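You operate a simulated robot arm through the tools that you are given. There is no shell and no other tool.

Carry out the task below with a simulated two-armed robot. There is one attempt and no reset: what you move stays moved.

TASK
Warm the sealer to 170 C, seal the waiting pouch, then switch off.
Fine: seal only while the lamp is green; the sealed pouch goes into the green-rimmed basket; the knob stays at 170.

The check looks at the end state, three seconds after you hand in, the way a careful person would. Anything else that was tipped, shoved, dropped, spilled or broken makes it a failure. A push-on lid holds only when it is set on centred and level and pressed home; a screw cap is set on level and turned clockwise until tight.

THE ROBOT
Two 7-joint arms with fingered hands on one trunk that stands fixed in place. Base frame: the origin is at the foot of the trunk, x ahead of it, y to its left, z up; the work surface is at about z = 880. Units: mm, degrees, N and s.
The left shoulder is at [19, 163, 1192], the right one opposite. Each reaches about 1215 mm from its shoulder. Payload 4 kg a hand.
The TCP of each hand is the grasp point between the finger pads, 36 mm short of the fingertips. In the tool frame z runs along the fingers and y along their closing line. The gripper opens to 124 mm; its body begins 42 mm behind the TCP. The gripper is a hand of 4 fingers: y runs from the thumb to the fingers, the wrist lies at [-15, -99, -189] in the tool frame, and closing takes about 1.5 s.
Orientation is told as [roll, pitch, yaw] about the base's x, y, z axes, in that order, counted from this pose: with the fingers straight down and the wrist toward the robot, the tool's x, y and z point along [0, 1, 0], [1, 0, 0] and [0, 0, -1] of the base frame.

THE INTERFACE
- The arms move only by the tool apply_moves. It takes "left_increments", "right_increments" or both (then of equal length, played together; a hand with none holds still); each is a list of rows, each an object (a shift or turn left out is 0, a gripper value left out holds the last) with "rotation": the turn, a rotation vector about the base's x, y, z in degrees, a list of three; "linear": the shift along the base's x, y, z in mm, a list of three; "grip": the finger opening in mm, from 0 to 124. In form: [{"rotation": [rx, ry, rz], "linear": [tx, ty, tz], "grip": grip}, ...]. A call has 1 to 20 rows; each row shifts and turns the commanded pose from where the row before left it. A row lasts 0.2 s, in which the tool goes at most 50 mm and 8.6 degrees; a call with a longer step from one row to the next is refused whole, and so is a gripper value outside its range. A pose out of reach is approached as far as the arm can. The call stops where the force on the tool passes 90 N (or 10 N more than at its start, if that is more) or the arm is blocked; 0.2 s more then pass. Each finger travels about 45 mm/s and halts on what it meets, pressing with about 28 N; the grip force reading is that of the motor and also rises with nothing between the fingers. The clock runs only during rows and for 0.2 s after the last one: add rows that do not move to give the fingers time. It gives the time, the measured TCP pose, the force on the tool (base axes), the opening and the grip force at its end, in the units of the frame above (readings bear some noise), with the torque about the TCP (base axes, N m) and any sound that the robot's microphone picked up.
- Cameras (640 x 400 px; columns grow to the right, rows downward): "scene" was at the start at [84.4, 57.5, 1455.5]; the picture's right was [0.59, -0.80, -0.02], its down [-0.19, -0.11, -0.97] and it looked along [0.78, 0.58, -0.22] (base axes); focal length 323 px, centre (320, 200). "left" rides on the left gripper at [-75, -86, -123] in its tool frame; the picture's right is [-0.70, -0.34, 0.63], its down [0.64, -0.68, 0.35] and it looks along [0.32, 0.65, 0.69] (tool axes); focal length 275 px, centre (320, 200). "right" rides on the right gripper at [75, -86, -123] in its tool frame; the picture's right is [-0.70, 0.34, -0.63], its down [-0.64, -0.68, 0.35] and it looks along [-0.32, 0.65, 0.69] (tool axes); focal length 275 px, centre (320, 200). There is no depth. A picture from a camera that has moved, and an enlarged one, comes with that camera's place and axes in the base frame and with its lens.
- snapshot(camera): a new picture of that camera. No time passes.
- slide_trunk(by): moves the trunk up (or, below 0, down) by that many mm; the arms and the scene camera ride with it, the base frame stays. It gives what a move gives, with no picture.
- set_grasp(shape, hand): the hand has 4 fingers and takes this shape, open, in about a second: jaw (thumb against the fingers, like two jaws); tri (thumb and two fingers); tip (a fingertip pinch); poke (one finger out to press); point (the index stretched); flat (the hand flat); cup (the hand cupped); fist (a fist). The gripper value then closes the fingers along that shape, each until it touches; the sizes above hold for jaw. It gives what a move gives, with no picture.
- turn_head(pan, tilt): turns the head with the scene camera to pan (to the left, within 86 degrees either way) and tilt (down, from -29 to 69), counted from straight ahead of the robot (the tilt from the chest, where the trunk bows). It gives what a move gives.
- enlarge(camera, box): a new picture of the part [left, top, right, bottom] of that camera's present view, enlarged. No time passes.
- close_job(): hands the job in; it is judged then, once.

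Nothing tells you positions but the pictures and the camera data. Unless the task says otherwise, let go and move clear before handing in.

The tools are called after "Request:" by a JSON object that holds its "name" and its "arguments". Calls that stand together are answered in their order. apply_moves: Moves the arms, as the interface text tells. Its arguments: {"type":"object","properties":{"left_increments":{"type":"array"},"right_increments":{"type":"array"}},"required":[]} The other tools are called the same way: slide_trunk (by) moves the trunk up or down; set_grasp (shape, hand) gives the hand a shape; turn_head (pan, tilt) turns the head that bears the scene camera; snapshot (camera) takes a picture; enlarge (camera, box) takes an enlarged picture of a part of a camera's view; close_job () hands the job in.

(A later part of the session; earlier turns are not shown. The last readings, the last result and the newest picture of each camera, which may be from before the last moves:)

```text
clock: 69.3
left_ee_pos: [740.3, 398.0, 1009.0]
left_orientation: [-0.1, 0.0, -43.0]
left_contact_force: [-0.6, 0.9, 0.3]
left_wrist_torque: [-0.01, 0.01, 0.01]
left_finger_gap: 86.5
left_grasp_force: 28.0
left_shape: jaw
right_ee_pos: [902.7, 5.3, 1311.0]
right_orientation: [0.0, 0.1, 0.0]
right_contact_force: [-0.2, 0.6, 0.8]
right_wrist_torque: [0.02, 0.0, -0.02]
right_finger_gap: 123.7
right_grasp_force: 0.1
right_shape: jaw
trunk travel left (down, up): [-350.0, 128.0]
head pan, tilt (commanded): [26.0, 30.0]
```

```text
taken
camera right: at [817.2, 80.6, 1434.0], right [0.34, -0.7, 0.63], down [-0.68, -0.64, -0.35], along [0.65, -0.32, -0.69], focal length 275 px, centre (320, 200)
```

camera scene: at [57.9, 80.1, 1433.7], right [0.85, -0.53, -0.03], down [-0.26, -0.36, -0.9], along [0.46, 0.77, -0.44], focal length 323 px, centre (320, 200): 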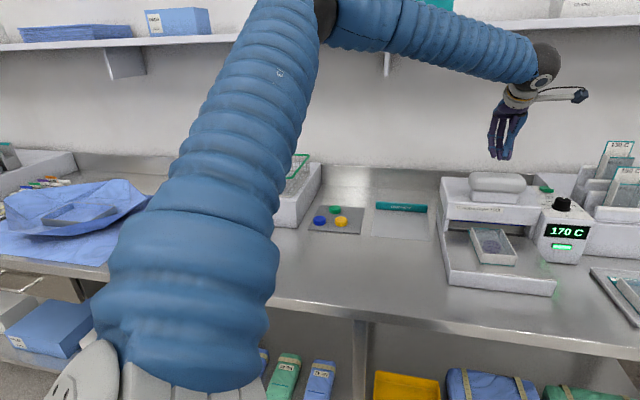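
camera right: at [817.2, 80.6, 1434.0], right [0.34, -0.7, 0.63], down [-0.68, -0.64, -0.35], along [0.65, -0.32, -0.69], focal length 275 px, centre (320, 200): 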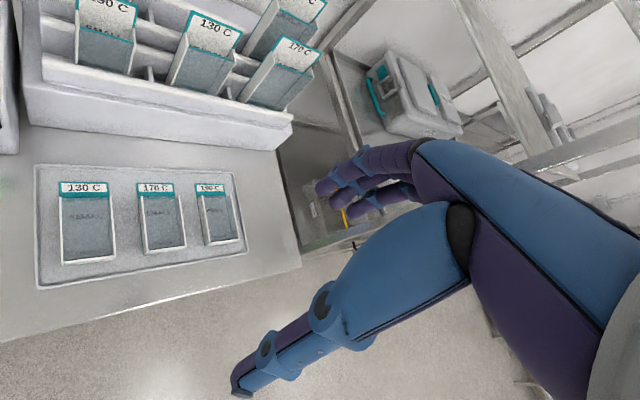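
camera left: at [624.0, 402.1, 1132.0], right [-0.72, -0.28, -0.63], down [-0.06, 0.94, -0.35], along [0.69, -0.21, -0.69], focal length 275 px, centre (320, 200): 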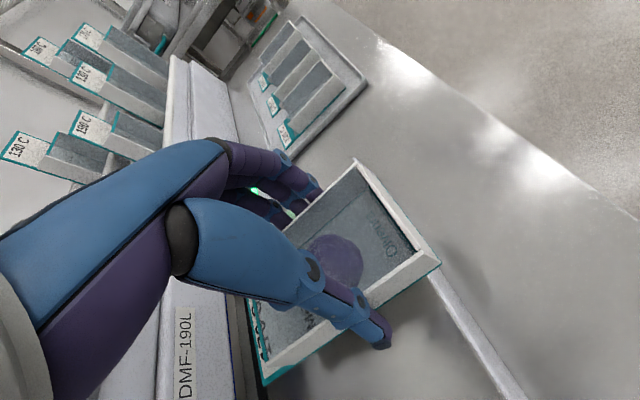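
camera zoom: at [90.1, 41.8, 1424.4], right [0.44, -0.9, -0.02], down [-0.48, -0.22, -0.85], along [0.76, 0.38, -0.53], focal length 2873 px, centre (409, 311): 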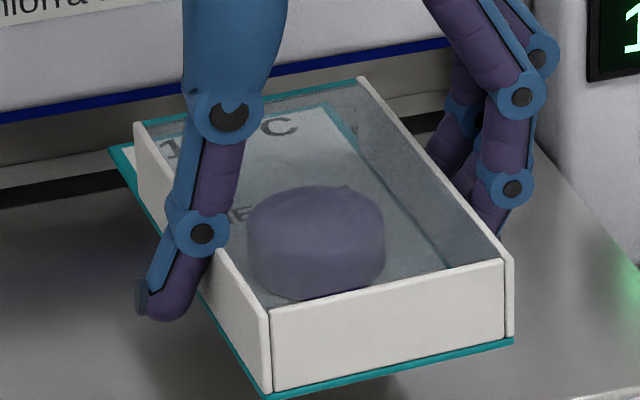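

The flap was under the bar across its whole width, but I can't see it all from here. I'll raise the pouch and turn it toward its basket orientation, so the head camera can inspect the flap.

Request:
{"name": "apply_moves", "arguments": {"left_increments": [{"linear": [0, 0, 25]}, {"linear": [0, 0, 30]}, {"linear": [0, 0, 30]}, {"linear": [0, 0, 30]}, {"linear": [0, 0, 30]}, {"linear": [-10, 18, 0], "rotation": [0, 0, 8]}, {"linear": [-10, 18, 0], "rotation": [0, 0, 8]}, {"linear": [-10, 18, 0], "rotation": [0, 0, 8]}, {"linear": [-10, 18, 0], "rotation": [0, 0, 8]}, {"linear": [-10, 18, 0], "rotation": [0, 0, 8]}, {"linear": [-10, 18, 0], "rotation": [0, 0, 8]}, {"linear": [-10, 18, 0], "rotation": [0, 0, 8]}, {"linear": [-10, 18, 0], "rotation": [0, 0, 8]}, {"linear": [-10, 18, 0], "rotation": [0, 0, 8]}, {"linear": [-10, 18, 0], "rotation": [0, 0, 8]}, {"linear": [-10, 18, 0], "rotation": [0, 0, 8]}, {"linear": [0, 0, 0]}]}}

Request:
{"name": "turn_head", "arguments": {"pan": 42, "tilt": 25}}

Request:
{"name": "snapshot", "arguments": {"camera": "scene"}}

Request:
{"name": "snapshot", "arguments": {"camera": "left"}}

```text
clock: 72.9
left_ee_pos: [629.1, 596.9, 1153.1]
left_orientation: [0.0, 0.0, 45.1]
left_contact_force: [-0.8, -0.8, 0.5]
left_wrist_torque: [0.01, -0.01, -0.03]
left_finger_gap: 86.3
left_grasp_force: 27.9
left_shape: jaw
right_ee_pos: [903.8, 4.2, 1310.4]
right_orientation: [0.1, 0.2, 0.1]
right_contact_force: [-0.3, -0.9, 0.4]
right_wrist_torque: [0.0, -0.01, -0.01]
right_finger_gap: 123.8
right_grasp_force: 0.2
right_shape: jaw
trunk travel left (down, up): [-350.0, 128.0]
head pan, tilt (commanded): [26.0, 30.0]
```

```text
clock: 73.7
left_ee_pos: [629.3, 598.2, 1153.4]
left_orientation: [0.0, -0.1, 44.9]
left_contact_force: [0.2, 0.0, 0.1]
left_wrist_torque: [-0.03, 0.05, -0.02]
left_finger_gap: 86.5
left_grasp_force: 28.1
left_shape: jaw
right_ee_pos: [903.2, 5.7, 1311.2]
right_orientation: [0.0, 0.0, 0.0]
right_contact_force: [-0.5, 0.0, -0.6]
right_wrist_torque: [0.01, 0.02, -0.04]
right_finger_gap: 123.7
right_grasp_force: 0.1
right_shape: jaw
trunk travel left (down, up): [-350.0, 128.0]
head pan, tilt (commanded): [42.0, 25.0]
```

```text
taken
camera scene: at [77.3, 63.6, 1432.9], right [0.67, -0.74, -0.03], down [-0.35, -0.28, -0.89], along [0.66, 0.61, -0.45], focal length 323 px, centre (320, 200)
```

scene: 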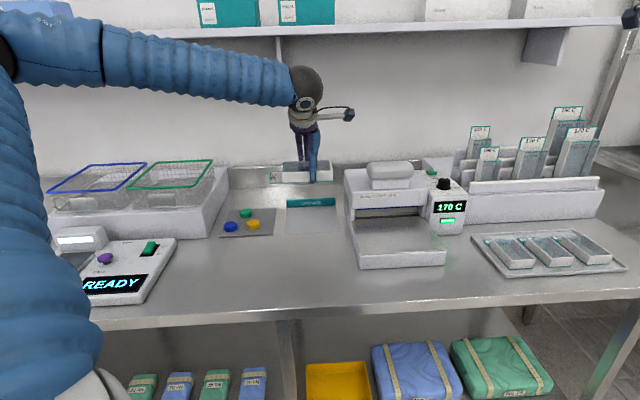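

```text
taken
camera left: at [620.0, 484.1, 1276.7], right [0.25, -0.73, -0.63], down [-0.94, -0.03, -0.35], along [0.24, 0.68, -0.69], focal length 275 px, centre (320, 200)
```

left: 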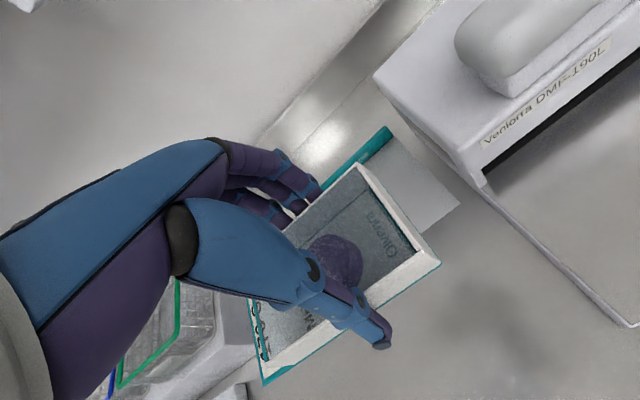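

Request:
{"name": "enlarge", "arguments": {"camera": "scene", "box": [255, 145, 345, 200]}}

Request:
{"name": "enlarge", "arguments": {"camera": "scene", "box": [40, 130, 280, 310]}}

```text
7.11 times, centred on (300, 172) of scene
camera zoom: at [77.3, 63.6, 1432.9], right [0.67, -0.74, -0.03], down [-0.35, -0.28, -0.89], along [0.66, 0.61, -0.45], focal length 2299 px, centre (462, 396)
```

zoom: 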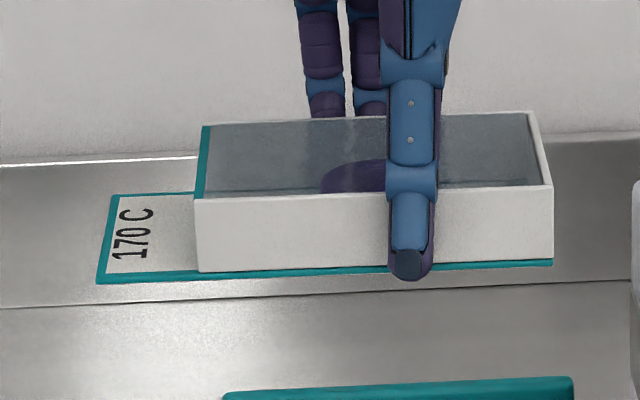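

```text
2.22 times, centred on (160, 220) of scene
camera zoom: at [77.3, 63.6, 1432.9], right [0.67, -0.74, -0.03], down [-0.35, -0.28, -0.89], along [0.66, 0.61, -0.45], focal length 718 px, centre (676, 156)
```

zoom: 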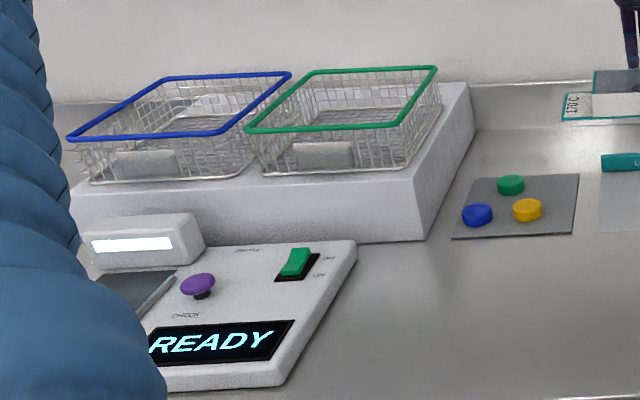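

I'll look at the flap at higher magnification for a sealed band.

Request:
{"name": "enlarge", "arguments": {"camera": "scene", "box": [266, 166, 296, 188]}}

Request:
{"name": "enlarge", "arguments": {"camera": "left", "box": [235, 280, 315, 390]}}

```text
16.00 times, centred on (281, 177) of scene
camera zoom: at [77.3, 63.6, 1432.9], right [0.67, -0.74, -0.03], down [-0.35, -0.28, -0.89], along [0.66, 0.61, -0.45], focal length 5172 px, centre (944, 568)
```

zoom: 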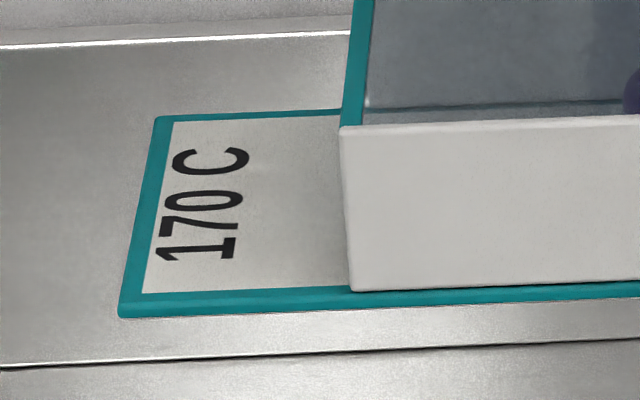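

```text
3.64 times, centred on (275, 335) of left
camera zoom: at [620.0, 484.1, 1276.7], right [0.25, -0.73, -0.63], down [-0.94, -0.03, -0.35], along [0.24, 0.68, -0.69], focal length 1001 px, centre (484, -291)
```

zoom: 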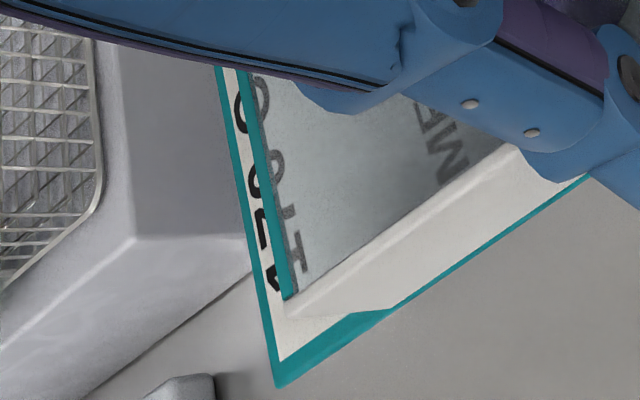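

There's no visible seal band, and the bar closed on the outer, printed edge of the flap rather than the blank part by the mouth. The sealer is still at 170 and green, so I'll reinsert the pouch about 12 mm deeper and seal across the blank zone.

Request:
{"name": "apply_moves", "arguments": {"left_increments": [{"linear": [10, -18, 0], "rotation": [0, 0, -8]}, {"linear": [10, -18, 0], "rotation": [0, 0, -8]}, {"linear": [10, -18, 0], "rotation": [0, 0, -8]}, {"linear": [10, -18, 0], "rotation": [0, 0, -8]}, {"linear": [10, -18, 0], "rotation": [0, 0, -8]}, {"linear": [10, -18, 0], "rotation": [0, 0, -8]}, {"linear": [10, -18, 0], "rotation": [0, 0, -8]}, {"linear": [10, -18, 0], "rotation": [0, 0, -8]}, {"linear": [10, -18, 0], "rotation": [0, 0, -8]}, {"linear": [10, -18, 0], "rotation": [0, 0, -8]}, {"linear": [10, -18, 0], "rotation": [0, 0, -8]}, {"linear": [0, 0, -30]}, {"linear": [0, 0, -35]}, {"linear": [0, 0, -35]}, {"linear": [0, 0, -35]}, {"linear": [0, 0, 0]}]}}

Request:
{"name": "turn_head", "arguments": {"pan": 26, "tilt": 30}}

Request:
{"name": "enlarge", "arguments": {"camera": "scene", "box": [230, 110, 370, 250]}}

Request:
{"name": "snapshot", "arguments": {"camera": "left"}}

```text
clock: 77.1
left_ee_pos: [738.4, 398.6, 1019.4]
left_orientation: [0.0, 0.1, -42.9]
left_contact_force: [-0.6, -1.0, -0.4]
left_wrist_torque: [0.0, 0.0, -0.01]
left_finger_gap: 86.5
left_grasp_force: 27.6
left_shape: jaw
right_ee_pos: [903.9, 5.5, 1311.3]
right_orientation: [0.0, 0.0, 0.0]
right_contact_force: [0.6, -0.1, -0.4]
right_wrist_torque: [0.01, -0.03, -0.01]
right_finger_gap: 123.6
right_grasp_force: 0.1
right_shape: jaw
trunk travel left (down, up): [-350.0, 128.0]
head pan, tilt (commanded): [42.0, 25.0]
```

```text
clock: 77.9
left_ee_pos: [739.5, 398.4, 1018.5]
left_orientation: [0.0, 0.0, -43.1]
left_contact_force: [-0.1, -0.7, -0.9]
left_wrist_torque: [0.0, 0.01, -0.06]
left_finger_gap: 86.5
left_grasp_force: 28.0
left_shape: jaw
right_ee_pos: [903.2, 5.2, 1310.1]
right_orientation: [0.0, -0.1, 0.0]
right_contact_force: [0.8, -0.1, -0.6]
right_wrist_torque: [-0.04, -0.01, 0.02]
right_finger_gap: 123.8
right_grasp_force: 0.1
right_shape: jaw
trunk travel left (down, up): [-350.0, 128.0]
head pan, tilt (commanded): [26.0, 30.0]
```

```text
2.86 times, centred on (300, 180) of scene
camera zoom: at [90.0, 41.8, 1424.5], right [0.44, -0.9, -0.02], down [-0.48, -0.22, -0.85], along [0.76, 0.38, -0.53], focal length 924 px, centre (377, 257)
```

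zoom: 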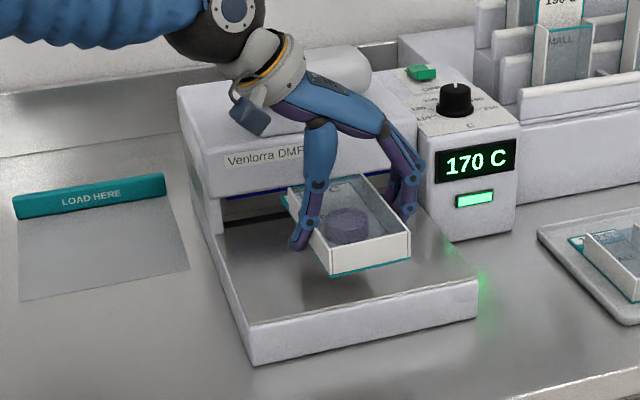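

```text
taken
camera left: at [623.7, 402.9, 1142.1], right [-0.72, -0.28, -0.63], down [-0.06, 0.94, -0.35], along [0.69, -0.21, -0.69], focal length 275 px, centre (320, 200)
```

left: 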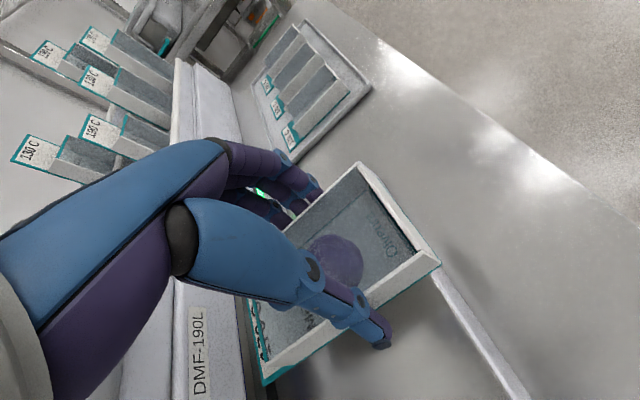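

Request:
{"name": "apply_moves", "arguments": {"left_increments": [{"linear": [0, 0, -15]}, {"linear": [0, 0, -15]}, {"linear": [0, 0, -10]}, {"linear": [6, 6.5, 0]}, {"linear": [6, 6.5, 0]}, {"linear": [6, 6.5, 0]}, {"linear": [6, 6.5, 0]}, {"linear": [6, 6.5, 0]}, {"linear": [6, 6.5, 0]}, {"linear": [4, 4, 0]}, {"linear": [3, 3.3, 0]}, {"linear": [0, 0, -3]}, {"linear": [0, 0, -2]}, {"linear": [0, 0, 0]}]}}

Request:
{"name": "enlarge", "arguments": {"camera": "scene", "box": [240, 130, 370, 250]}}

Request:
{"name": "enlarge", "arguments": {"camera": "left", "box": [220, 150, 500, 400]}}

```text
clock: 80.9
left_ee_pos: [782.2, 445.0, 973.7]
left_orientation: [0.0, -0.1, -42.9]
left_contact_force: [-0.4, -0.4, 0.1]
left_wrist_torque: [0.0, 0.02, -0.01]
left_finger_gap: 86.8
left_grasp_force: 28.5
left_shape: jaw
right_ee_pos: [903.4, 5.9, 1310.2]
right_orientation: [-0.1, 0.0, 0.1]
right_contact_force: [-0.4, 0.1, -0.2]
right_wrist_torque: [0.01, -0.03, -0.02]
right_finger_gap: 123.5
right_grasp_force: 0.1
right_shape: jaw
trunk travel left (down, up): [-350.0, 128.0]
head pan, tilt (commanded): [26.0, 30.0]
```

```text
3.33 times, centred on (305, 190) of scene
camera zoom: at [89.8, 41.6, 1424.5], right [0.44, -0.9, -0.02], down [-0.48, -0.22, -0.85], along [0.76, 0.38, -0.53], focal length 1078 px, centre (370, 233)
```

zoom: 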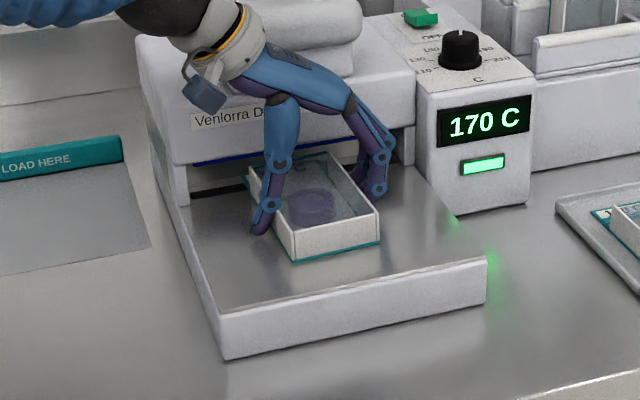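

```text
1.60 times, centred on (360, 275) of left
camera zoom: at [666.7, 449.0, 1097.2], right [-0.72, -0.28, -0.63], down [-0.06, 0.94, -0.35], along [0.69, -0.21, -0.69], focal length 440 px, centre (256, 80)
```

zoom: 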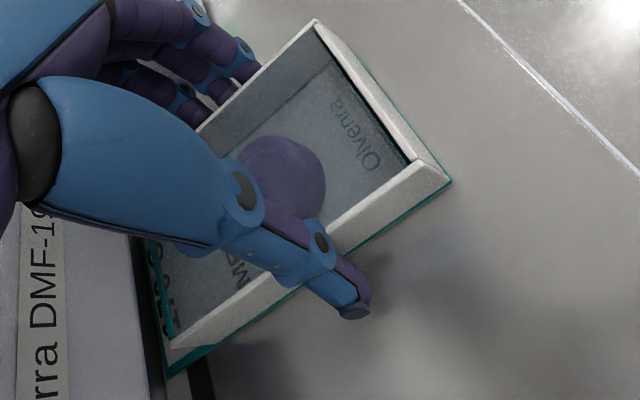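

Request:
{"name": "apply_moves", "arguments": {"left_increments": [{"linear": [0, 0, -1]}, {"linear": [0, 0, -1]}, {"linear": [0, 0, 0]}]}}

Request:
{"name": "enlarge", "arguments": {"camera": "scene", "box": [280, 170, 350, 220]}}

```text
clock: 81.7
left_ee_pos: [781.3, 444.3, 972.4]
left_orientation: [0.1, -0.1, -43.0]
left_contact_force: [0.8, -0.3, 10.7]
left_wrist_torque: [0.17, 0.26, -0.01]
left_finger_gap: 86.6
left_grasp_force: 28.0
left_shape: jaw
right_ee_pos: [903.3, 5.1, 1312.1]
right_orientation: [0.1, 0.0, 0.1]
right_contact_force: [-0.2, 0.1, -0.5]
right_wrist_torque: [-0.01, -0.07, -0.02]
right_finger_gap: 123.7
right_grasp_force: 0.1
right_shape: jaw
trunk travel left (down, up): [-350.0, 128.0]
head pan, tilt (commanded): [26.0, 30.0]
```

```text
8.00 times, centred on (315, 195) of scene
camera zoom: at [89.1, 41.2, 1424.6], right [0.44, -0.9, -0.02], down [-0.48, -0.22, -0.85], along [0.76, 0.38, -0.53], focal length 2586 px, centre (360, 240)
```

zoom: 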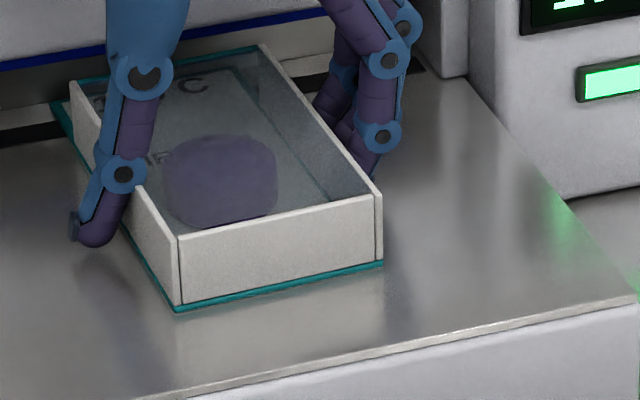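

Slight contact with the tray now, so I'll release and rise, then check the strip position against the pouch mouth.

Request:
{"name": "apply_moves", "arguments": {"left_increments": [{"grip": 100}, {"grip": 120}, {"grip": 124}, {"linear": [-2, -2, 20]}, {"linear": [-6, -6, 35]}, {"linear": [-8, -8, 40]}, {"linear": [-8, -8, 40]}, {"linear": [0, 0, 0]}]}}

Request:
{"name": "enlarge", "arguments": {"camera": "scene", "box": [270, 165, 350, 225]}}

Request:
{"name": "enlarge", "arguments": {"camera": "scene", "box": [275, 175, 315, 205]}}

Request:
{"name": "snapshot", "arguments": {"camera": "left"}}

```text
clock: 83.5
left_ee_pos: [758.3, 421.0, 1104.3]
left_orientation: [-0.1, 0.0, -43.0]
left_contact_force: [1.4, 0.7, 0.4]
left_wrist_torque: [0.01, 0.0, -0.04]
left_finger_gap: 123.6
left_grasp_force: 0.0
left_shape: jaw
right_ee_pos: [903.9, 5.8, 1310.0]
right_orientation: [-0.1, 0.1, 0.0]
right_contact_force: [0.8, -0.3, 0.6]
right_wrist_torque: [0.0, 0.02, -0.02]
right_finger_gap: 123.8
right_grasp_force: 0.2
right_shape: jaw
trunk travel left (down, up): [-350.0, 128.0]
head pan, tilt (commanded): [26.0, 30.0]
```

```text
6.67 times, centred on (310, 195) of scene
camera zoom: at [90.5, 42.1, 1424.3], right [0.44, -0.9, -0.02], down [-0.49, -0.22, -0.85], along [0.76, 0.38, -0.53], focal length 2155 px, centre (387, 233)
```

zoom: 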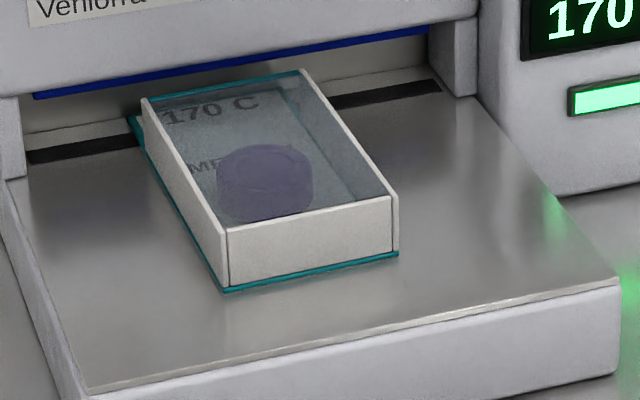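

```text
13.33 times, centred on (295, 190) of scene
camera zoom: at [90.5, 42.1, 1424.3], right [0.44, -0.9, -0.02], down [-0.49, -0.22, -0.85], along [0.76, 0.38, -0.53], focal length 4310 px, centre (653, 333)
```

zoom: 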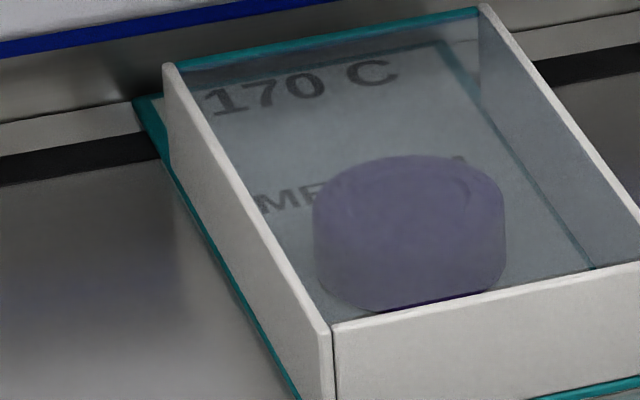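

```text
taken
camera left: at [643.0, 425.7, 1228.6], right [-0.72, -0.28, -0.63], down [-0.06, 0.94, -0.35], along [0.69, -0.21, -0.69], focal length 275 px, centre (320, 200)
```

left: 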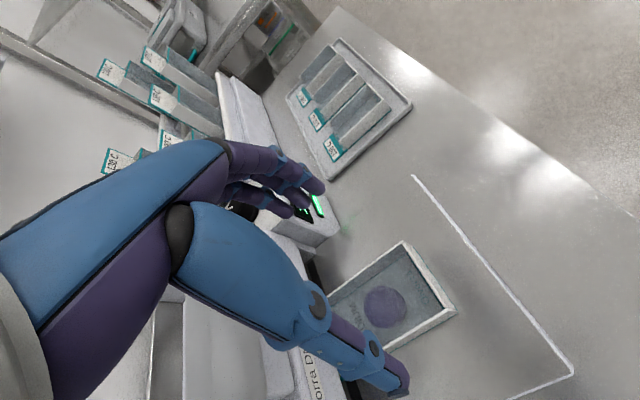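

The box's back edge is only about 3 mm in front of the strip, which is tight for the bar. I'll regrip and draw it back about 4 mm.

Request:
{"name": "apply_moves", "arguments": {"left_increments": [{"linear": [8, 8, -40]}, {"linear": [8, 8, -35]}, {"linear": [5.5, 5.5, -30]}, {"linear": [1.5, 2, -18]}, {"linear": [0, 0, -9]}, {"grip": 105}, {"grip": 90}, {"grip": 78}, {"grip": 68}, {"grip": 68}, {"grip": 68}, {"linear": [-1.4, -1.4, 1]}, {"linear": [-1.4, -1.5, 0]}, {"linear": [0, 0, 0]}]}}

Request:
{"name": "enlarge", "arguments": {"camera": "scene", "box": [275, 175, 315, 205]}}

```text
clock: 86.5
left_ee_pos: [778.4, 441.8, 974.9]
left_orientation: [0.0, 0.0, -43.1]
left_contact_force: [0.6, 0.8, 2.8]
left_wrist_torque: [0.05, 0.11, -0.03]
left_finger_gap: 83.3
left_grasp_force: 28.0
left_shape: jaw
right_ee_pos: [904.1, 4.5, 1312.6]
right_orientation: [0.0, 0.0, 0.0]
right_contact_force: [-0.3, 0.7, 0.0]
right_wrist_torque: [-0.01, -0.04, 0.0]
right_finger_gap: 123.7
right_grasp_force: 0.0
right_shape: jaw
trunk travel left (down, up): [-350.0, 128.0]
head pan, tilt (commanded): [26.0, 30.0]
```

```text
13.33 times, centred on (295, 190) of scene
camera zoom: at [89.8, 41.5, 1424.5], right [0.44, -0.9, -0.02], down [-0.48, -0.22, -0.85], along [0.76, 0.38, -0.53], focal length 4310 px, centre (653, 333)
```

zoom: 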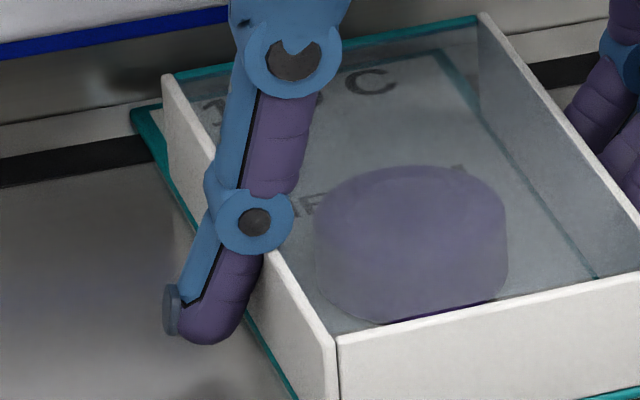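

The margin is now about 6 mm, and the flap extends about 14 mm past the strip. I'll release, rise, and go press the handle again.

Request:
{"name": "apply_moves", "arguments": {"left_increments": [{"grip": 100}, {"grip": 120}, {"grip": 124}, {"linear": [-2, -2, 20]}, {"linear": [-6, -6, 35]}, {"linear": [-8, -8, 45]}, {"linear": [-8, -8, 45]}, {"linear": [0, 0, 45]}, {"linear": [0, 0, 20]}]}}

Request:
{"name": "enlarge", "arguments": {"camera": "scene", "box": [240, 130, 370, 250]}}

Request:
{"name": "enlarge", "arguments": {"camera": "scene", "box": [275, 175, 315, 205]}}

```text
clock: 88.5
left_ee_pos: [754.5, 417.0, 1185.8]
left_orientation: [0.0, 0.0, -42.9]
left_contact_force: [-0.2, -0.3, 0.7]
left_wrist_torque: [0.0, -0.01, 0.03]
left_finger_gap: 123.5
left_grasp_force: 0.1
left_shape: jaw
right_ee_pos: [902.8, 4.3, 1310.9]
right_orientation: [0.0, 0.0, 0.0]
right_contact_force: [0.3, 0.5, -0.2]
right_wrist_torque: [0.01, -0.04, 0.0]
right_finger_gap: 123.9
right_grasp_force: 0.0
right_shape: jaw
trunk travel left (down, up): [-350.0, 128.0]
head pan, tilt (commanded): [26.0, 30.0]
```

```text
3.33 times, centred on (305, 190) of scene
camera zoom: at [89.6, 41.5, 1424.5], right [0.44, -0.9, -0.02], down [-0.48, -0.22, -0.85], along [0.76, 0.38, -0.53], focal length 1078 px, centre (370, 233)
```

zoom: 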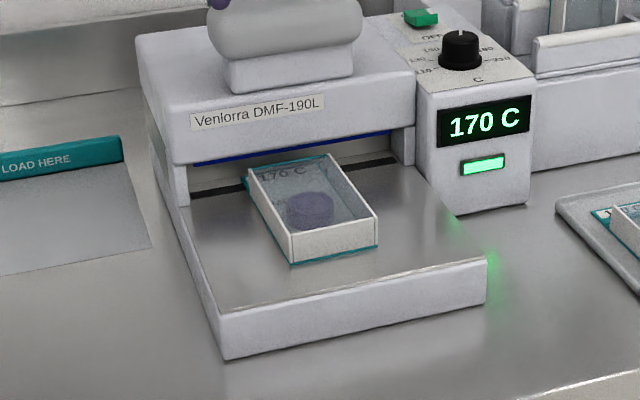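

```text
13.33 times, centred on (295, 190) of scene
camera zoom: at [89.6, 41.5, 1424.5], right [0.44, -0.9, -0.02], down [-0.48, -0.22, -0.85], along [0.76, 0.38, -0.53], focal length 4310 px, centre (653, 333)
```

zoom: 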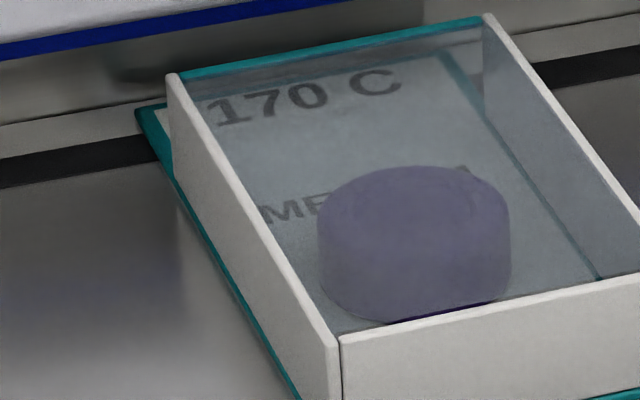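

Position is good and the lamp is green. I'll move above the handle with the jaw closed and yaw +45°.

Request:
{"name": "apply_moves", "arguments": {"left_increments": [{"linear": [9.3, 7.2, 0], "rotation": [0, 0, 8], "grip": 100}, {"linear": [9.3, 7.2, 0], "rotation": [0, 0, 8], "grip": 60}, {"linear": [9.3, 7.2, 0], "rotation": [0, 0, 8], "grip": 30}, {"linear": [9.3, 7.2, 0], "rotation": [0, 0, 8], "grip": 0}, {"linear": [9.3, 7.2, 0], "rotation": [0, 0, 8], "grip": 0}, {"linear": [9.3, 7.2, 0], "rotation": [0, 0, 8], "grip": 0}, {"linear": [9.3, 7.2, 0], "rotation": [0, 0, 8], "grip": 0}, {"linear": [9.3, 7.2, 0], "rotation": [0, 0, 8], "grip": 0}, {"linear": [9.3, 7.2, 0], "rotation": [0, 0, 8], "grip": 0}, {"linear": [9.3, 7.2, 0], "rotation": [0, 0, 8], "grip": 0}, {"linear": [9.5, 7.5, 0], "rotation": [0, 0, 8], "grip": 0}, {"linear": [0, 0, -20], "grip": 0}, {"linear": [0, 0, -15], "grip": 0}, {"linear": [0, 0, 0], "grip": 0}]}}

Request:
{"name": "enlarge", "arguments": {"camera": "scene", "box": [220, 90, 370, 240]}}

```text
clock: 91.5
left_ee_pos: [856.3, 496.7, 1150.8]
left_orientation: [0.0, 0.0, 44.9]
left_contact_force: [0.1, 0.5, -0.6]
left_wrist_torque: [0.0, -0.01, -0.02]
left_finger_gap: 0.1
left_grasp_force: 27.9
left_shape: jaw
right_ee_pos: [903.7, 4.7, 1311.2]
right_orientation: [-0.1, 0.0, 0.0]
right_contact_force: [1.1, 0.5, -0.1]
right_wrist_torque: [0.03, -0.01, 0.03]
right_finger_gap: 123.5
right_grasp_force: 0.0
right_shape: jaw
trunk travel left (down, up): [-350.0, 128.0]
head pan, tilt (commanded): [26.0, 30.0]
```

```text
2.67 times, centred on (295, 165) of scene
camera zoom: at [89.6, 41.4, 1424.5], right [0.44, -0.9, -0.02], down [-0.48, -0.22, -0.85], along [0.76, 0.38, -0.53], focal length 862 px, centre (387, 293)
```

zoom: 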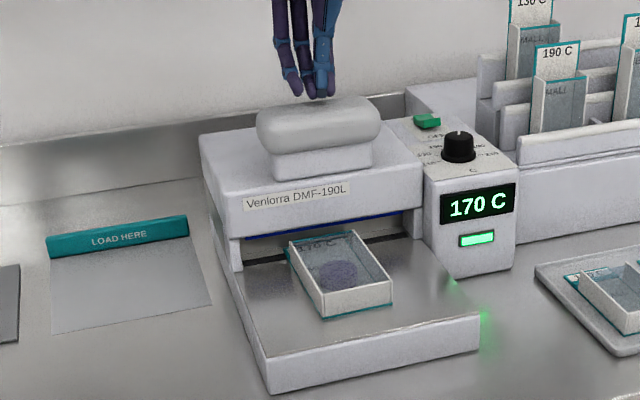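

Request:
{"name": "apply_moves", "arguments": {"left_increments": [{"linear": [0, 0, -8]}, {"linear": [0, 0, -8]}, {"linear": [0, 0, -8]}, {"linear": [0, 0, -6]}, {"linear": [0, 0, -6]}, {"linear": [0, 0, -3]}, {"linear": [0, 0, 0]}]}}

Request:
{"name": "enlarge", "arguments": {"camera": "scene", "box": [260, 150, 340, 215]}}

```text
clock: 93.1
left_ee_pos: [856.6, 496.9, 1114.2]
left_orientation: [-0.1, -0.1, 45.1]
left_contact_force: [4.0, 0.6, 16.0]
left_wrist_torque: [0.02, -0.22, 0.01]
left_finger_gap: 0.3
left_grasp_force: 28.6
left_shape: jaw
right_ee_pos: [902.9, 4.8, 1311.9]
right_orientation: [0.0, 0.0, 0.0]
right_contact_force: [-0.2, -0.4, 0.3]
right_wrist_torque: [-0.02, 0.04, 0.03]
right_finger_gap: 123.9
right_grasp_force: 0.0
right_shape: jaw
trunk travel left (down, up): [-350.0, 128.0]
head pan, tilt (commanded): [26.0, 30.0]
```

```text
6.15 times, centred on (300, 182) of scene
camera zoom: at [88.9, 40.9, 1424.7], right [0.44, -0.9, -0.02], down [-0.48, -0.22, -0.85], along [0.76, 0.38, -0.53], focal length 1989 px, centre (443, 308)
```

zoom: 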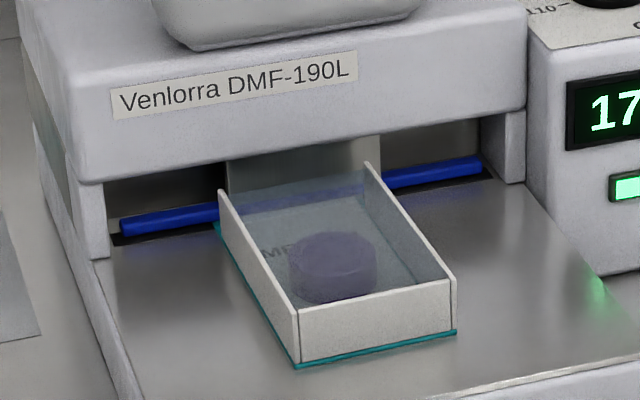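

The bar is coming down behind the box and the film edge at the mouth is changing. I'll press fully and hold.

Request:
{"name": "apply_moves", "arguments": {"left_increments": [{"linear": [0, 0, -4]}, {"linear": [0, 0, -4]}, {"linear": [0, 0, -3]}, {"linear": [0, 0, 0]}, {"linear": [0, 0, 0]}, {"linear": [0, 0, 0]}]}}

Request:
{"name": "enlarge", "arguments": {"camera": "scene", "box": [260, 150, 340, 215]}}

Request:
{"name": "enlarge", "arguments": {"camera": "scene", "box": [275, 175, 315, 205]}}

```text
clock: 94.5
left_ee_pos: [856.5, 496.0, 1112.1]
left_orientation: [-0.5, -0.6, 45.1]
left_contact_force: [23.2, 13.5, 72.7]
left_wrist_torque: [0.48, -0.93, 0.03]
left_finger_gap: 0.1
left_grasp_force: 27.4
left_shape: jaw
right_ee_pos: [898.3, 3.3, 1313.8]
right_orientation: [0.2, -0.2, -0.1]
right_contact_force: [-0.5, 0.7, -0.8]
right_wrist_torque: [0.03, -0.03, 0.0]
right_finger_gap: 123.7
right_grasp_force: 0.1
right_shape: jaw
trunk travel left (down, up): [-350.0, 128.0]
head pan, tilt (commanded): [26.0, 30.0]
```

```text
6.15 times, centred on (300, 182) of scene
camera zoom: at [85.7, 39.3, 1425.1], right [0.44, -0.9, -0.02], down [-0.48, -0.22, -0.85], along [0.76, 0.38, -0.53], focal length 1989 px, centre (443, 308)
```

zoom: 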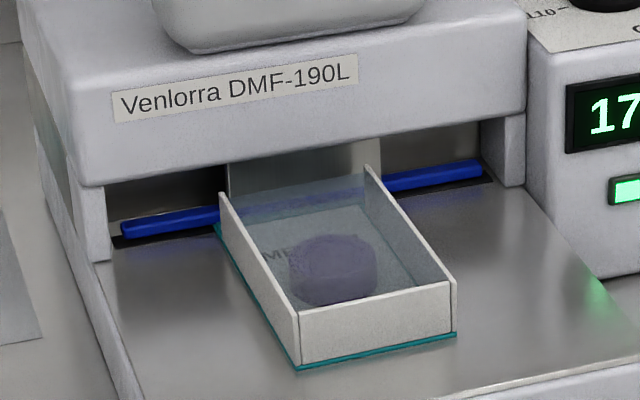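

```text
13.33 times, centred on (295, 190) of scene
camera zoom: at [85.7, 39.3, 1425.1], right [0.44, -0.9, -0.02], down [-0.48, -0.22, -0.85], along [0.76, 0.38, -0.53], focal length 4310 px, centre (653, 333)
```

zoom: 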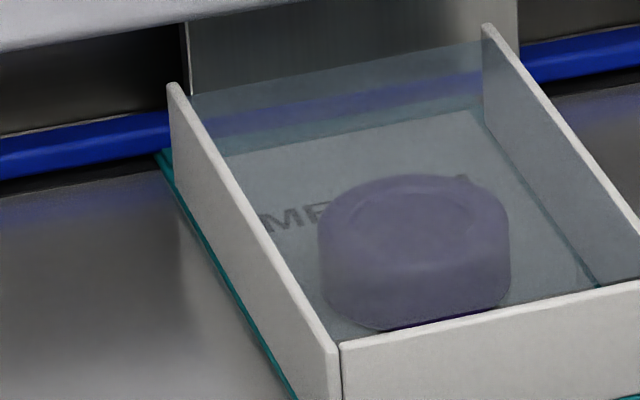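

This time the film's mouth is actually clamped (the teal rim has gone down under the bar), unlike the first try. I'll hold it here, lamp green.

Request:
{"name": "apply_moves", "arguments": {"left_increments": [{"linear": [0, 0, 0]}, {"linear": [0, 0, 0]}, {"linear": [0, 0, 0]}, {"linear": [0, 0, 0]}, {"linear": [0, 0, 0]}, {"linear": [0, 0, 0]}, {"linear": [0, 0, 0]}, {"linear": [0, 0, 0]}, {"linear": [0, 0, 0]}, {"linear": [0, 0, 0]}, {"linear": [0, 0, 0]}, {"linear": [0, 0, 0]}, {"linear": [0, 0, 0]}, {"linear": [0, 0, 0]}]}}

Request:
{"name": "enlarge", "arguments": {"camera": "scene", "box": [250, 140, 370, 230]}}

```text
clock: 97.5
left_ee_pos: [855.8, 495.5, 1111.9]
left_orientation: [-0.5, -0.5, 45.1]
left_contact_force: [23.2, 13.5, 73.9]
left_wrist_torque: [0.46, -0.95, -0.01]
left_finger_gap: 0.1
left_grasp_force: 28.1
left_shape: jaw
right_ee_pos: [899.3, 2.4, 1313.5]
right_orientation: [0.1, -0.2, 0.0]
right_contact_force: [0.1, 1.0, 0.9]
right_wrist_torque: [0.0, -0.01, -0.01]
right_finger_gap: 123.8
right_grasp_force: 0.0
right_shape: jaw
trunk travel left (down, up): [-350.0, 128.0]
head pan, tilt (commanded): [26.0, 30.0]
```

```text
4.44 times, centred on (310, 185) of scene
camera zoom: at [85.8, 39.2, 1425.0], right [0.44, -0.9, -0.02], down [-0.48, -0.22, -0.85], along [0.76, 0.38, -0.53], focal length 1437 px, centre (364, 267)
```

zoom: 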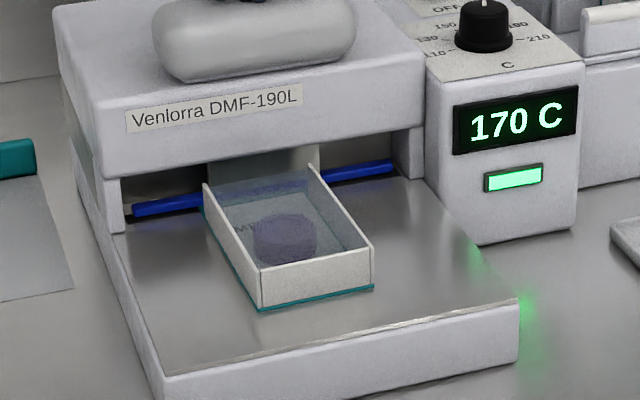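

Held for about 4 s with the lamp green throughout. I'll release the handle and look at the mouth.

Request:
{"name": "apply_moves", "arguments": {"left_increments": [{"linear": [0, 0, 0]}, {"linear": [0, 0, 0]}, {"linear": [0, 0, 8]}, {"linear": [0, 0, 8]}, {"linear": [0, 0, 10]}, {"linear": [0, 0, 15]}, {"linear": [0, 0, 20]}, {"linear": [0, 0, 20]}, {"linear": [0, 0, 0]}]}}

Request:
{"name": "enlarge", "arguments": {"camera": "scene", "box": [250, 140, 370, 230]}}

Request:
{"name": "enlarge", "arguments": {"camera": "scene", "box": [275, 175, 315, 205]}}

```text
clock: 99.5
left_ee_pos: [856.6, 497.0, 1180.9]
left_orientation: [0.1, 0.2, 45.0]
left_contact_force: [-0.3, 0.0, -0.4]
left_wrist_torque: [-0.01, 0.01, -0.02]
left_finger_gap: 0.0
left_grasp_force: 27.9
left_shape: jaw
right_ee_pos: [901.8, 5.7, 1309.8]
right_orientation: [-0.1, -0.1, 0.1]
right_contact_force: [-0.5, -0.1, 0.0]
right_wrist_torque: [0.04, -0.03, -0.01]
right_finger_gap: 123.4
right_grasp_force: 0.0
right_shape: jaw
trunk travel left (down, up): [-350.0, 128.0]
head pan, tilt (commanded): [26.0, 30.0]
```

```text
4.44 times, centred on (310, 185) of scene
camera zoom: at [90.3, 41.8, 1424.4], right [0.44, -0.9, -0.02], down [-0.48, -0.22, -0.85], along [0.76, 0.38, -0.53], focal length 1437 px, centre (364, 267)
```

zoom: 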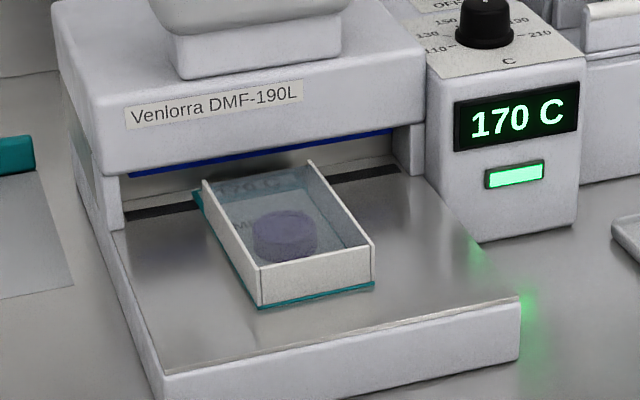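

```text
13.33 times, centred on (295, 190) of scene
camera zoom: at [90.3, 41.8, 1424.4], right [0.44, -0.9, -0.02], down [-0.48, -0.22, -0.85], along [0.76, 0.38, -0.53], focal length 4310 px, centre (653, 333)
```

zoom: 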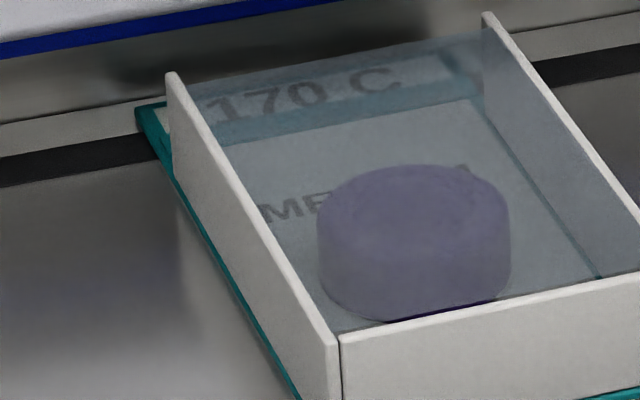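

The film rim is gone and a clear seal band now runs across the flap, so the pouch is sealed. Next I'll switch off by pressing the near (OFF) end of the rocker with the poke shape.

Request:
{"name": "set_grasp", "arguments": {"hand": "left", "shape": "poke"}}

Request:
{"name": "apply_moves", "arguments": {"left_increments": [{"linear": [25, -7, 0], "rotation": [0, 0, -8]}, {"linear": [25, -7, 0], "rotation": [0, 0, -8]}, {"linear": [25, -7, 0], "rotation": [0, 0, -8]}, {"linear": [30, -7, -15], "rotation": [0, -6, 0]}, {"linear": [30, -7, -15], "rotation": [0, -6, 0]}, {"linear": [30, -7, -15], "rotation": [0, -6, 0]}, {"linear": [5, -1, -25]}, {"linear": [4.5, -1, -25]}, {"linear": [0, 0, 0]}]}}

Request:
{"name": "snapshot", "arguments": {"camera": "left"}}

Request:
{"name": "enlarge", "arguments": {"camera": "scene", "box": [310, 90, 390, 160]}}

```text
clock: 100.4
left_ee_pos: [857.0, 496.8, 1183.3]
left_orientation: [-0.1, 0.0, 45.0]
left_contact_force: [-0.2, -0.3, -1.9]
left_wrist_torque: [-0.01, -0.01, 0.04]
left_finger_gap: 0.1
left_grasp_force: 0.1
left_shape: poke
right_ee_pos: [903.6, 4.7, 1312.1]
right_orientation: [0.0, 0.0, 0.1]
right_contact_force: [0.5, 0.0, 0.4]
right_wrist_torque: [-0.02, -0.04, -0.03]
right_finger_gap: 123.8
right_grasp_force: 0.2
right_shape: jaw
trunk travel left (down, up): [-350.0, 128.0]
head pan, tilt (commanded): [26.0, 30.0]
```

```text
clock: 102.4
left_ee_pos: [1031.9, 453.1, 1086.3]
left_orientation: [-6.6, -16.7, 22.1]
left_contact_force: [0.1, -0.4, 0.1]
left_wrist_torque: [-0.03, 0.0, -0.05]
left_finger_gap: 0.0
left_grasp_force: 0.0
left_shape: poke
right_ee_pos: [903.1, 5.6, 1312.3]
right_orientation: [0.1, 0.0, 0.1]
right_contact_force: [-0.4, -0.1, 0.0]
right_wrist_torque: [-0.02, -0.01, 0.0]
right_finger_gap: 123.7
right_grasp_force: 0.0
right_shape: jaw
trunk travel left (down, up): [-350.0, 128.0]
head pan, tilt (commanded): [26.0, 30.0]
```

```text
taken
camera left: at [941.4, 353.1, 1187.8], right [0.13, -0.77, -0.62], down [-0.72, 0.36, -0.6], along [0.68, 0.53, -0.51], focal length 275 px, centre (320, 200)
```

left: 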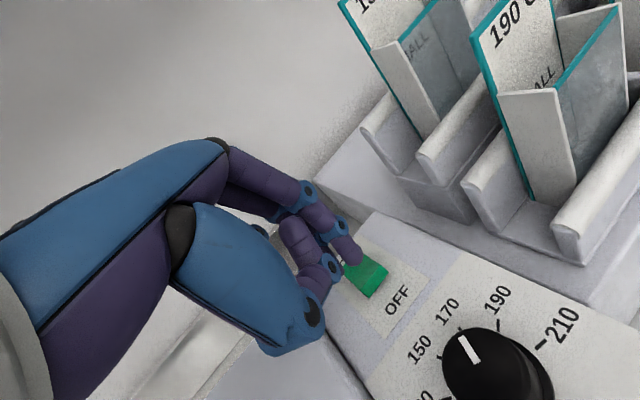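

```text
5.71 times, centred on (350, 125) of scene
camera zoom: at [89.4, 41.3, 1424.6], right [0.44, -0.9, -0.02], down [-0.48, -0.22, -0.85], along [0.76, 0.38, -0.53], focal length 1847 px, centre (149, 629)
```

zoom: 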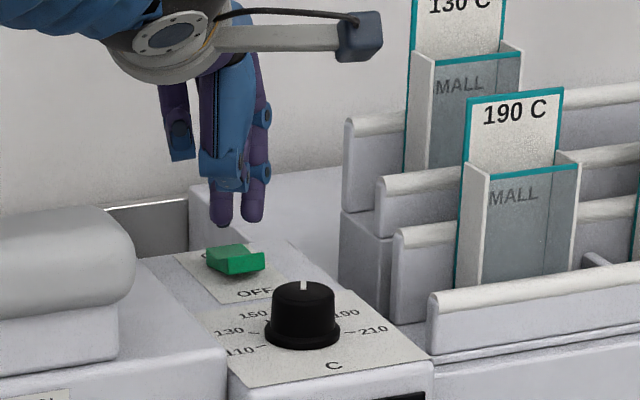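

Request:
{"name": "enlarge", "arguments": {"camera": "left", "box": [320, 220, 420, 320]}}

Request:
{"name": "enlarge", "arguments": {"camera": "scene", "box": [325, 110, 365, 150]}}

```text
4.00 times, centred on (370, 270) of left
camera zoom: at [941.4, 353.1, 1187.8], right [0.13, -0.77, -0.62], down [-0.72, 0.36, -0.6], along [0.68, 0.53, -0.51], focal length 1101 px, centre (120, -80)
```

zoom: 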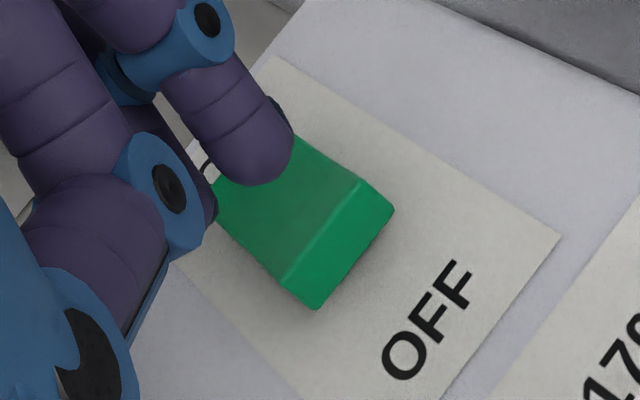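

```text
10.00 times, centred on (345, 130) of scene
camera zoom: at [89.4, 41.3, 1424.6], right [0.44, -0.9, -0.02], down [-0.48, -0.22, -0.85], along [0.76, 0.38, -0.53], focal length 3232 px, centre (70, 900)
```

zoom: 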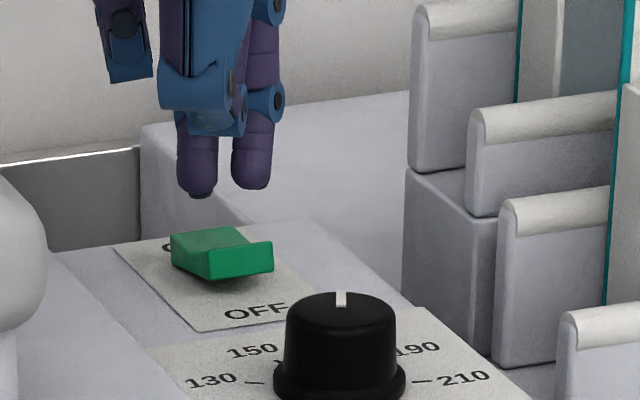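

The landing point is just inside the raised OFF edge, clear of the knob. I'll press down.

Request:
{"name": "apply_moves", "arguments": {"left_increments": [{"linear": [0, 0, -8]}, {"linear": [0, 0, -6]}, {"linear": [0, 0, -5]}, {"linear": [0, 0, -4]}, {"linear": [0, 0, -3]}, {"linear": [0, 0, -3]}, {"linear": [0, 0, 0]}]}}

Request:
{"name": "enlarge", "arguments": {"camera": "scene", "box": [310, 105, 390, 185]}}

Request:
{"name": "enlarge", "arguments": {"camera": "left", "box": [320, 220, 420, 320]}}

```text
clock: 104.0
left_ee_pos: [1030.2, 452.8, 1063.0]
left_orientation: [-6.8, -17.0, 22.0]
left_contact_force: [0.4, 3.0, 25.6]
left_wrist_torque: [0.26, -0.12, 0.02]
left_finger_gap: 0.0
left_grasp_force: 0.1
left_shape: poke
right_ee_pos: [901.5, 4.4, 1312.9]
right_orientation: [0.1, -0.1, 0.0]
right_contact_force: [0.2, 0.3, 0.2]
right_wrist_torque: [0.02, -0.05, 0.03]
right_finger_gap: 123.5
right_grasp_force: 0.0
right_shape: jaw
trunk travel left (down, up): [-350.0, 128.0]
head pan, tilt (commanded): [26.0, 30.0]
```

```text
5.00 times, centred on (350, 145) of scene
camera zoom: at [87.2, 40.7, 1425.0], right [0.44, -0.9, -0.02], down [-0.48, -0.22, -0.85], along [0.76, 0.38, -0.53], focal length 1616 px, centre (170, 475)
```

zoom: 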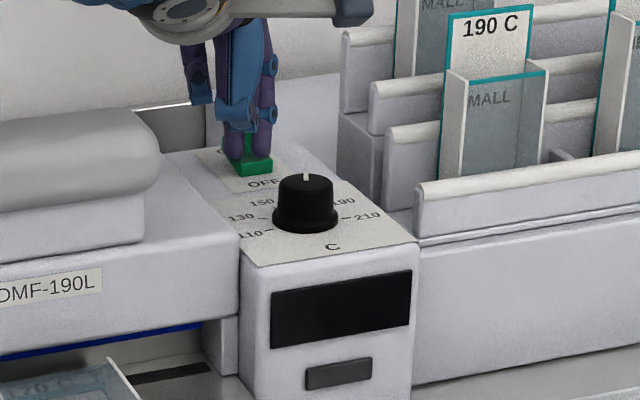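

```text
4.00 times, centred on (370, 270) of left
camera zoom: at [939.9, 352.5, 1163.3], right [0.14, -0.77, -0.62], down [-0.72, 0.36, -0.6], along [0.69, 0.53, -0.5], focal length 1101 px, centre (120, -80)
```

zoom: 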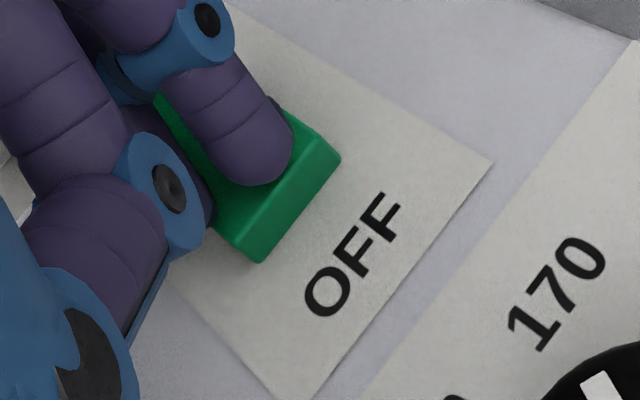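

The display and lamp are dark, so the sealer is off. I'll lift away and go back to the pouch.

Request:
{"name": "apply_moves", "arguments": {"left_increments": [{"linear": [0, 0, 20]}, {"linear": [0, 0, 25]}, {"linear": [-10, 2, 25]}, {"linear": [-30, 4, 15], "rotation": [0, 6, 0]}, {"linear": [-30, 4, 15], "rotation": [0, 6, 0]}, {"linear": [-30, 4, 10], "rotation": [0, 6, 0]}, {"linear": [-20.9, -4.9, 2], "rotation": [0, 0, -8]}, {"linear": [-20.9, -4.9, 2], "rotation": [0, 0, -8]}, {"linear": [-20.9, -4.9, 2], "rotation": [0, 0, -8]}, {"linear": [-20.9, -4.9, 2], "rotation": [0, 0, -8]}, {"linear": [-20.9, -4.9, 2], "rotation": [0, 0, -8]}, {"linear": [-20.9, -4.9, 2], "rotation": [0, 0, -8]}, {"linear": [-20.9, -4.9, 2], "rotation": [0, 0, -8]}, {"linear": [-20.9, -4.9, 2], "rotation": [0, 0, -8]}, {"linear": [0, 0, 0]}]}}

Request:
{"name": "set_grasp", "arguments": {"hand": "left", "shape": "jaw"}}

Request:
{"name": "snapshot", "arguments": {"camera": "left"}}

Request:
{"name": "enlarge", "arguments": {"camera": "scene", "box": [240, 100, 390, 230]}}

```text
clock: 107.2
left_ee_pos: [764.5, 427.5, 1183.3]
left_orientation: [0.0, 0.0, -43.0]
left_contact_force: [0.0, 0.8, -0.5]
left_wrist_torque: [0.01, -0.01, 0.01]
left_finger_gap: 0.0
left_grasp_force: 0.0
left_shape: poke
right_ee_pos: [902.0, 5.8, 1310.1]
right_orientation: [0.1, 0.0, 0.0]
right_contact_force: [0.8, -0.3, 0.1]
right_wrist_torque: [-0.02, -0.01, 0.01]
right_finger_gap: 123.5
right_grasp_force: 0.1
right_shape: jaw
trunk travel left (down, up): [-350.0, 128.0]
head pan, tilt (commanded): [26.0, 30.0]
```

```text
clock: 108.1
left_ee_pos: [764.0, 427.5, 1183.8]
left_orientation: [0.1, 0.0, -42.9]
left_contact_force: [0.2, -0.4, -0.6]
left_wrist_torque: [-0.03, 0.0, -0.02]
left_finger_gap: 123.9
left_grasp_force: 0.1
left_shape: jaw
right_ee_pos: [902.8, 4.5, 1311.0]
right_orientation: [0.1, 0.0, 0.1]
right_contact_force: [-0.1, 0.2, -0.5]
right_wrist_torque: [0.02, -0.02, 0.02]
right_finger_gap: 123.6
right_grasp_force: 0.0
right_shape: jaw
trunk travel left (down, up): [-350.0, 128.0]
head pan, tilt (commanded): [26.0, 30.0]
```

```text
taken
camera left: at [649.3, 431.6, 1307.3], right [-0.72, -0.28, -0.63], down [-0.06, 0.94, -0.35], along [0.69, -0.21, -0.69], focal length 275 px, centre (320, 200)
```

left: 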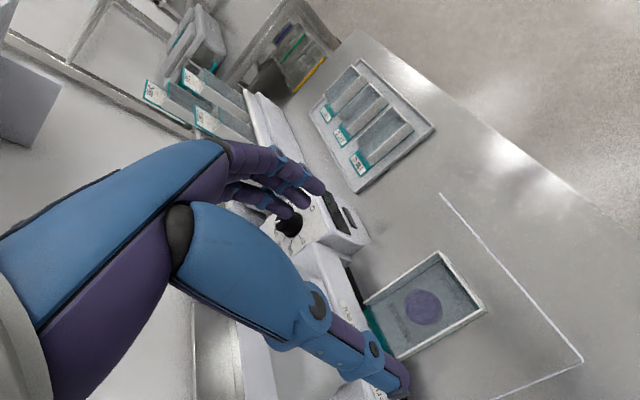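

```text
3.08 times, centred on (315, 165) of scene
camera zoom: at [89.8, 41.6, 1424.5], right [0.44, -0.9, -0.02], down [-0.48, -0.22, -0.85], along [0.76, 0.38, -0.53], focal length 995 px, centre (335, 308)
```

zoom: 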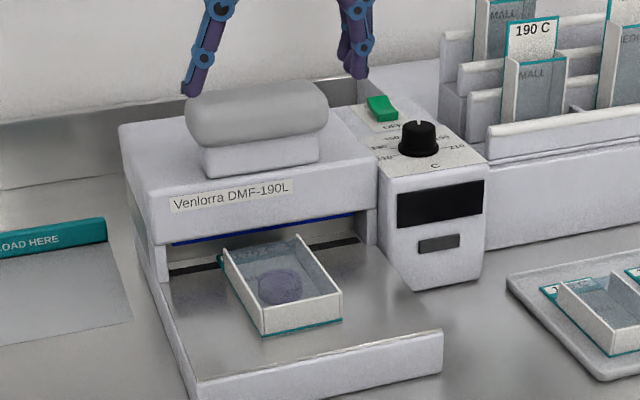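

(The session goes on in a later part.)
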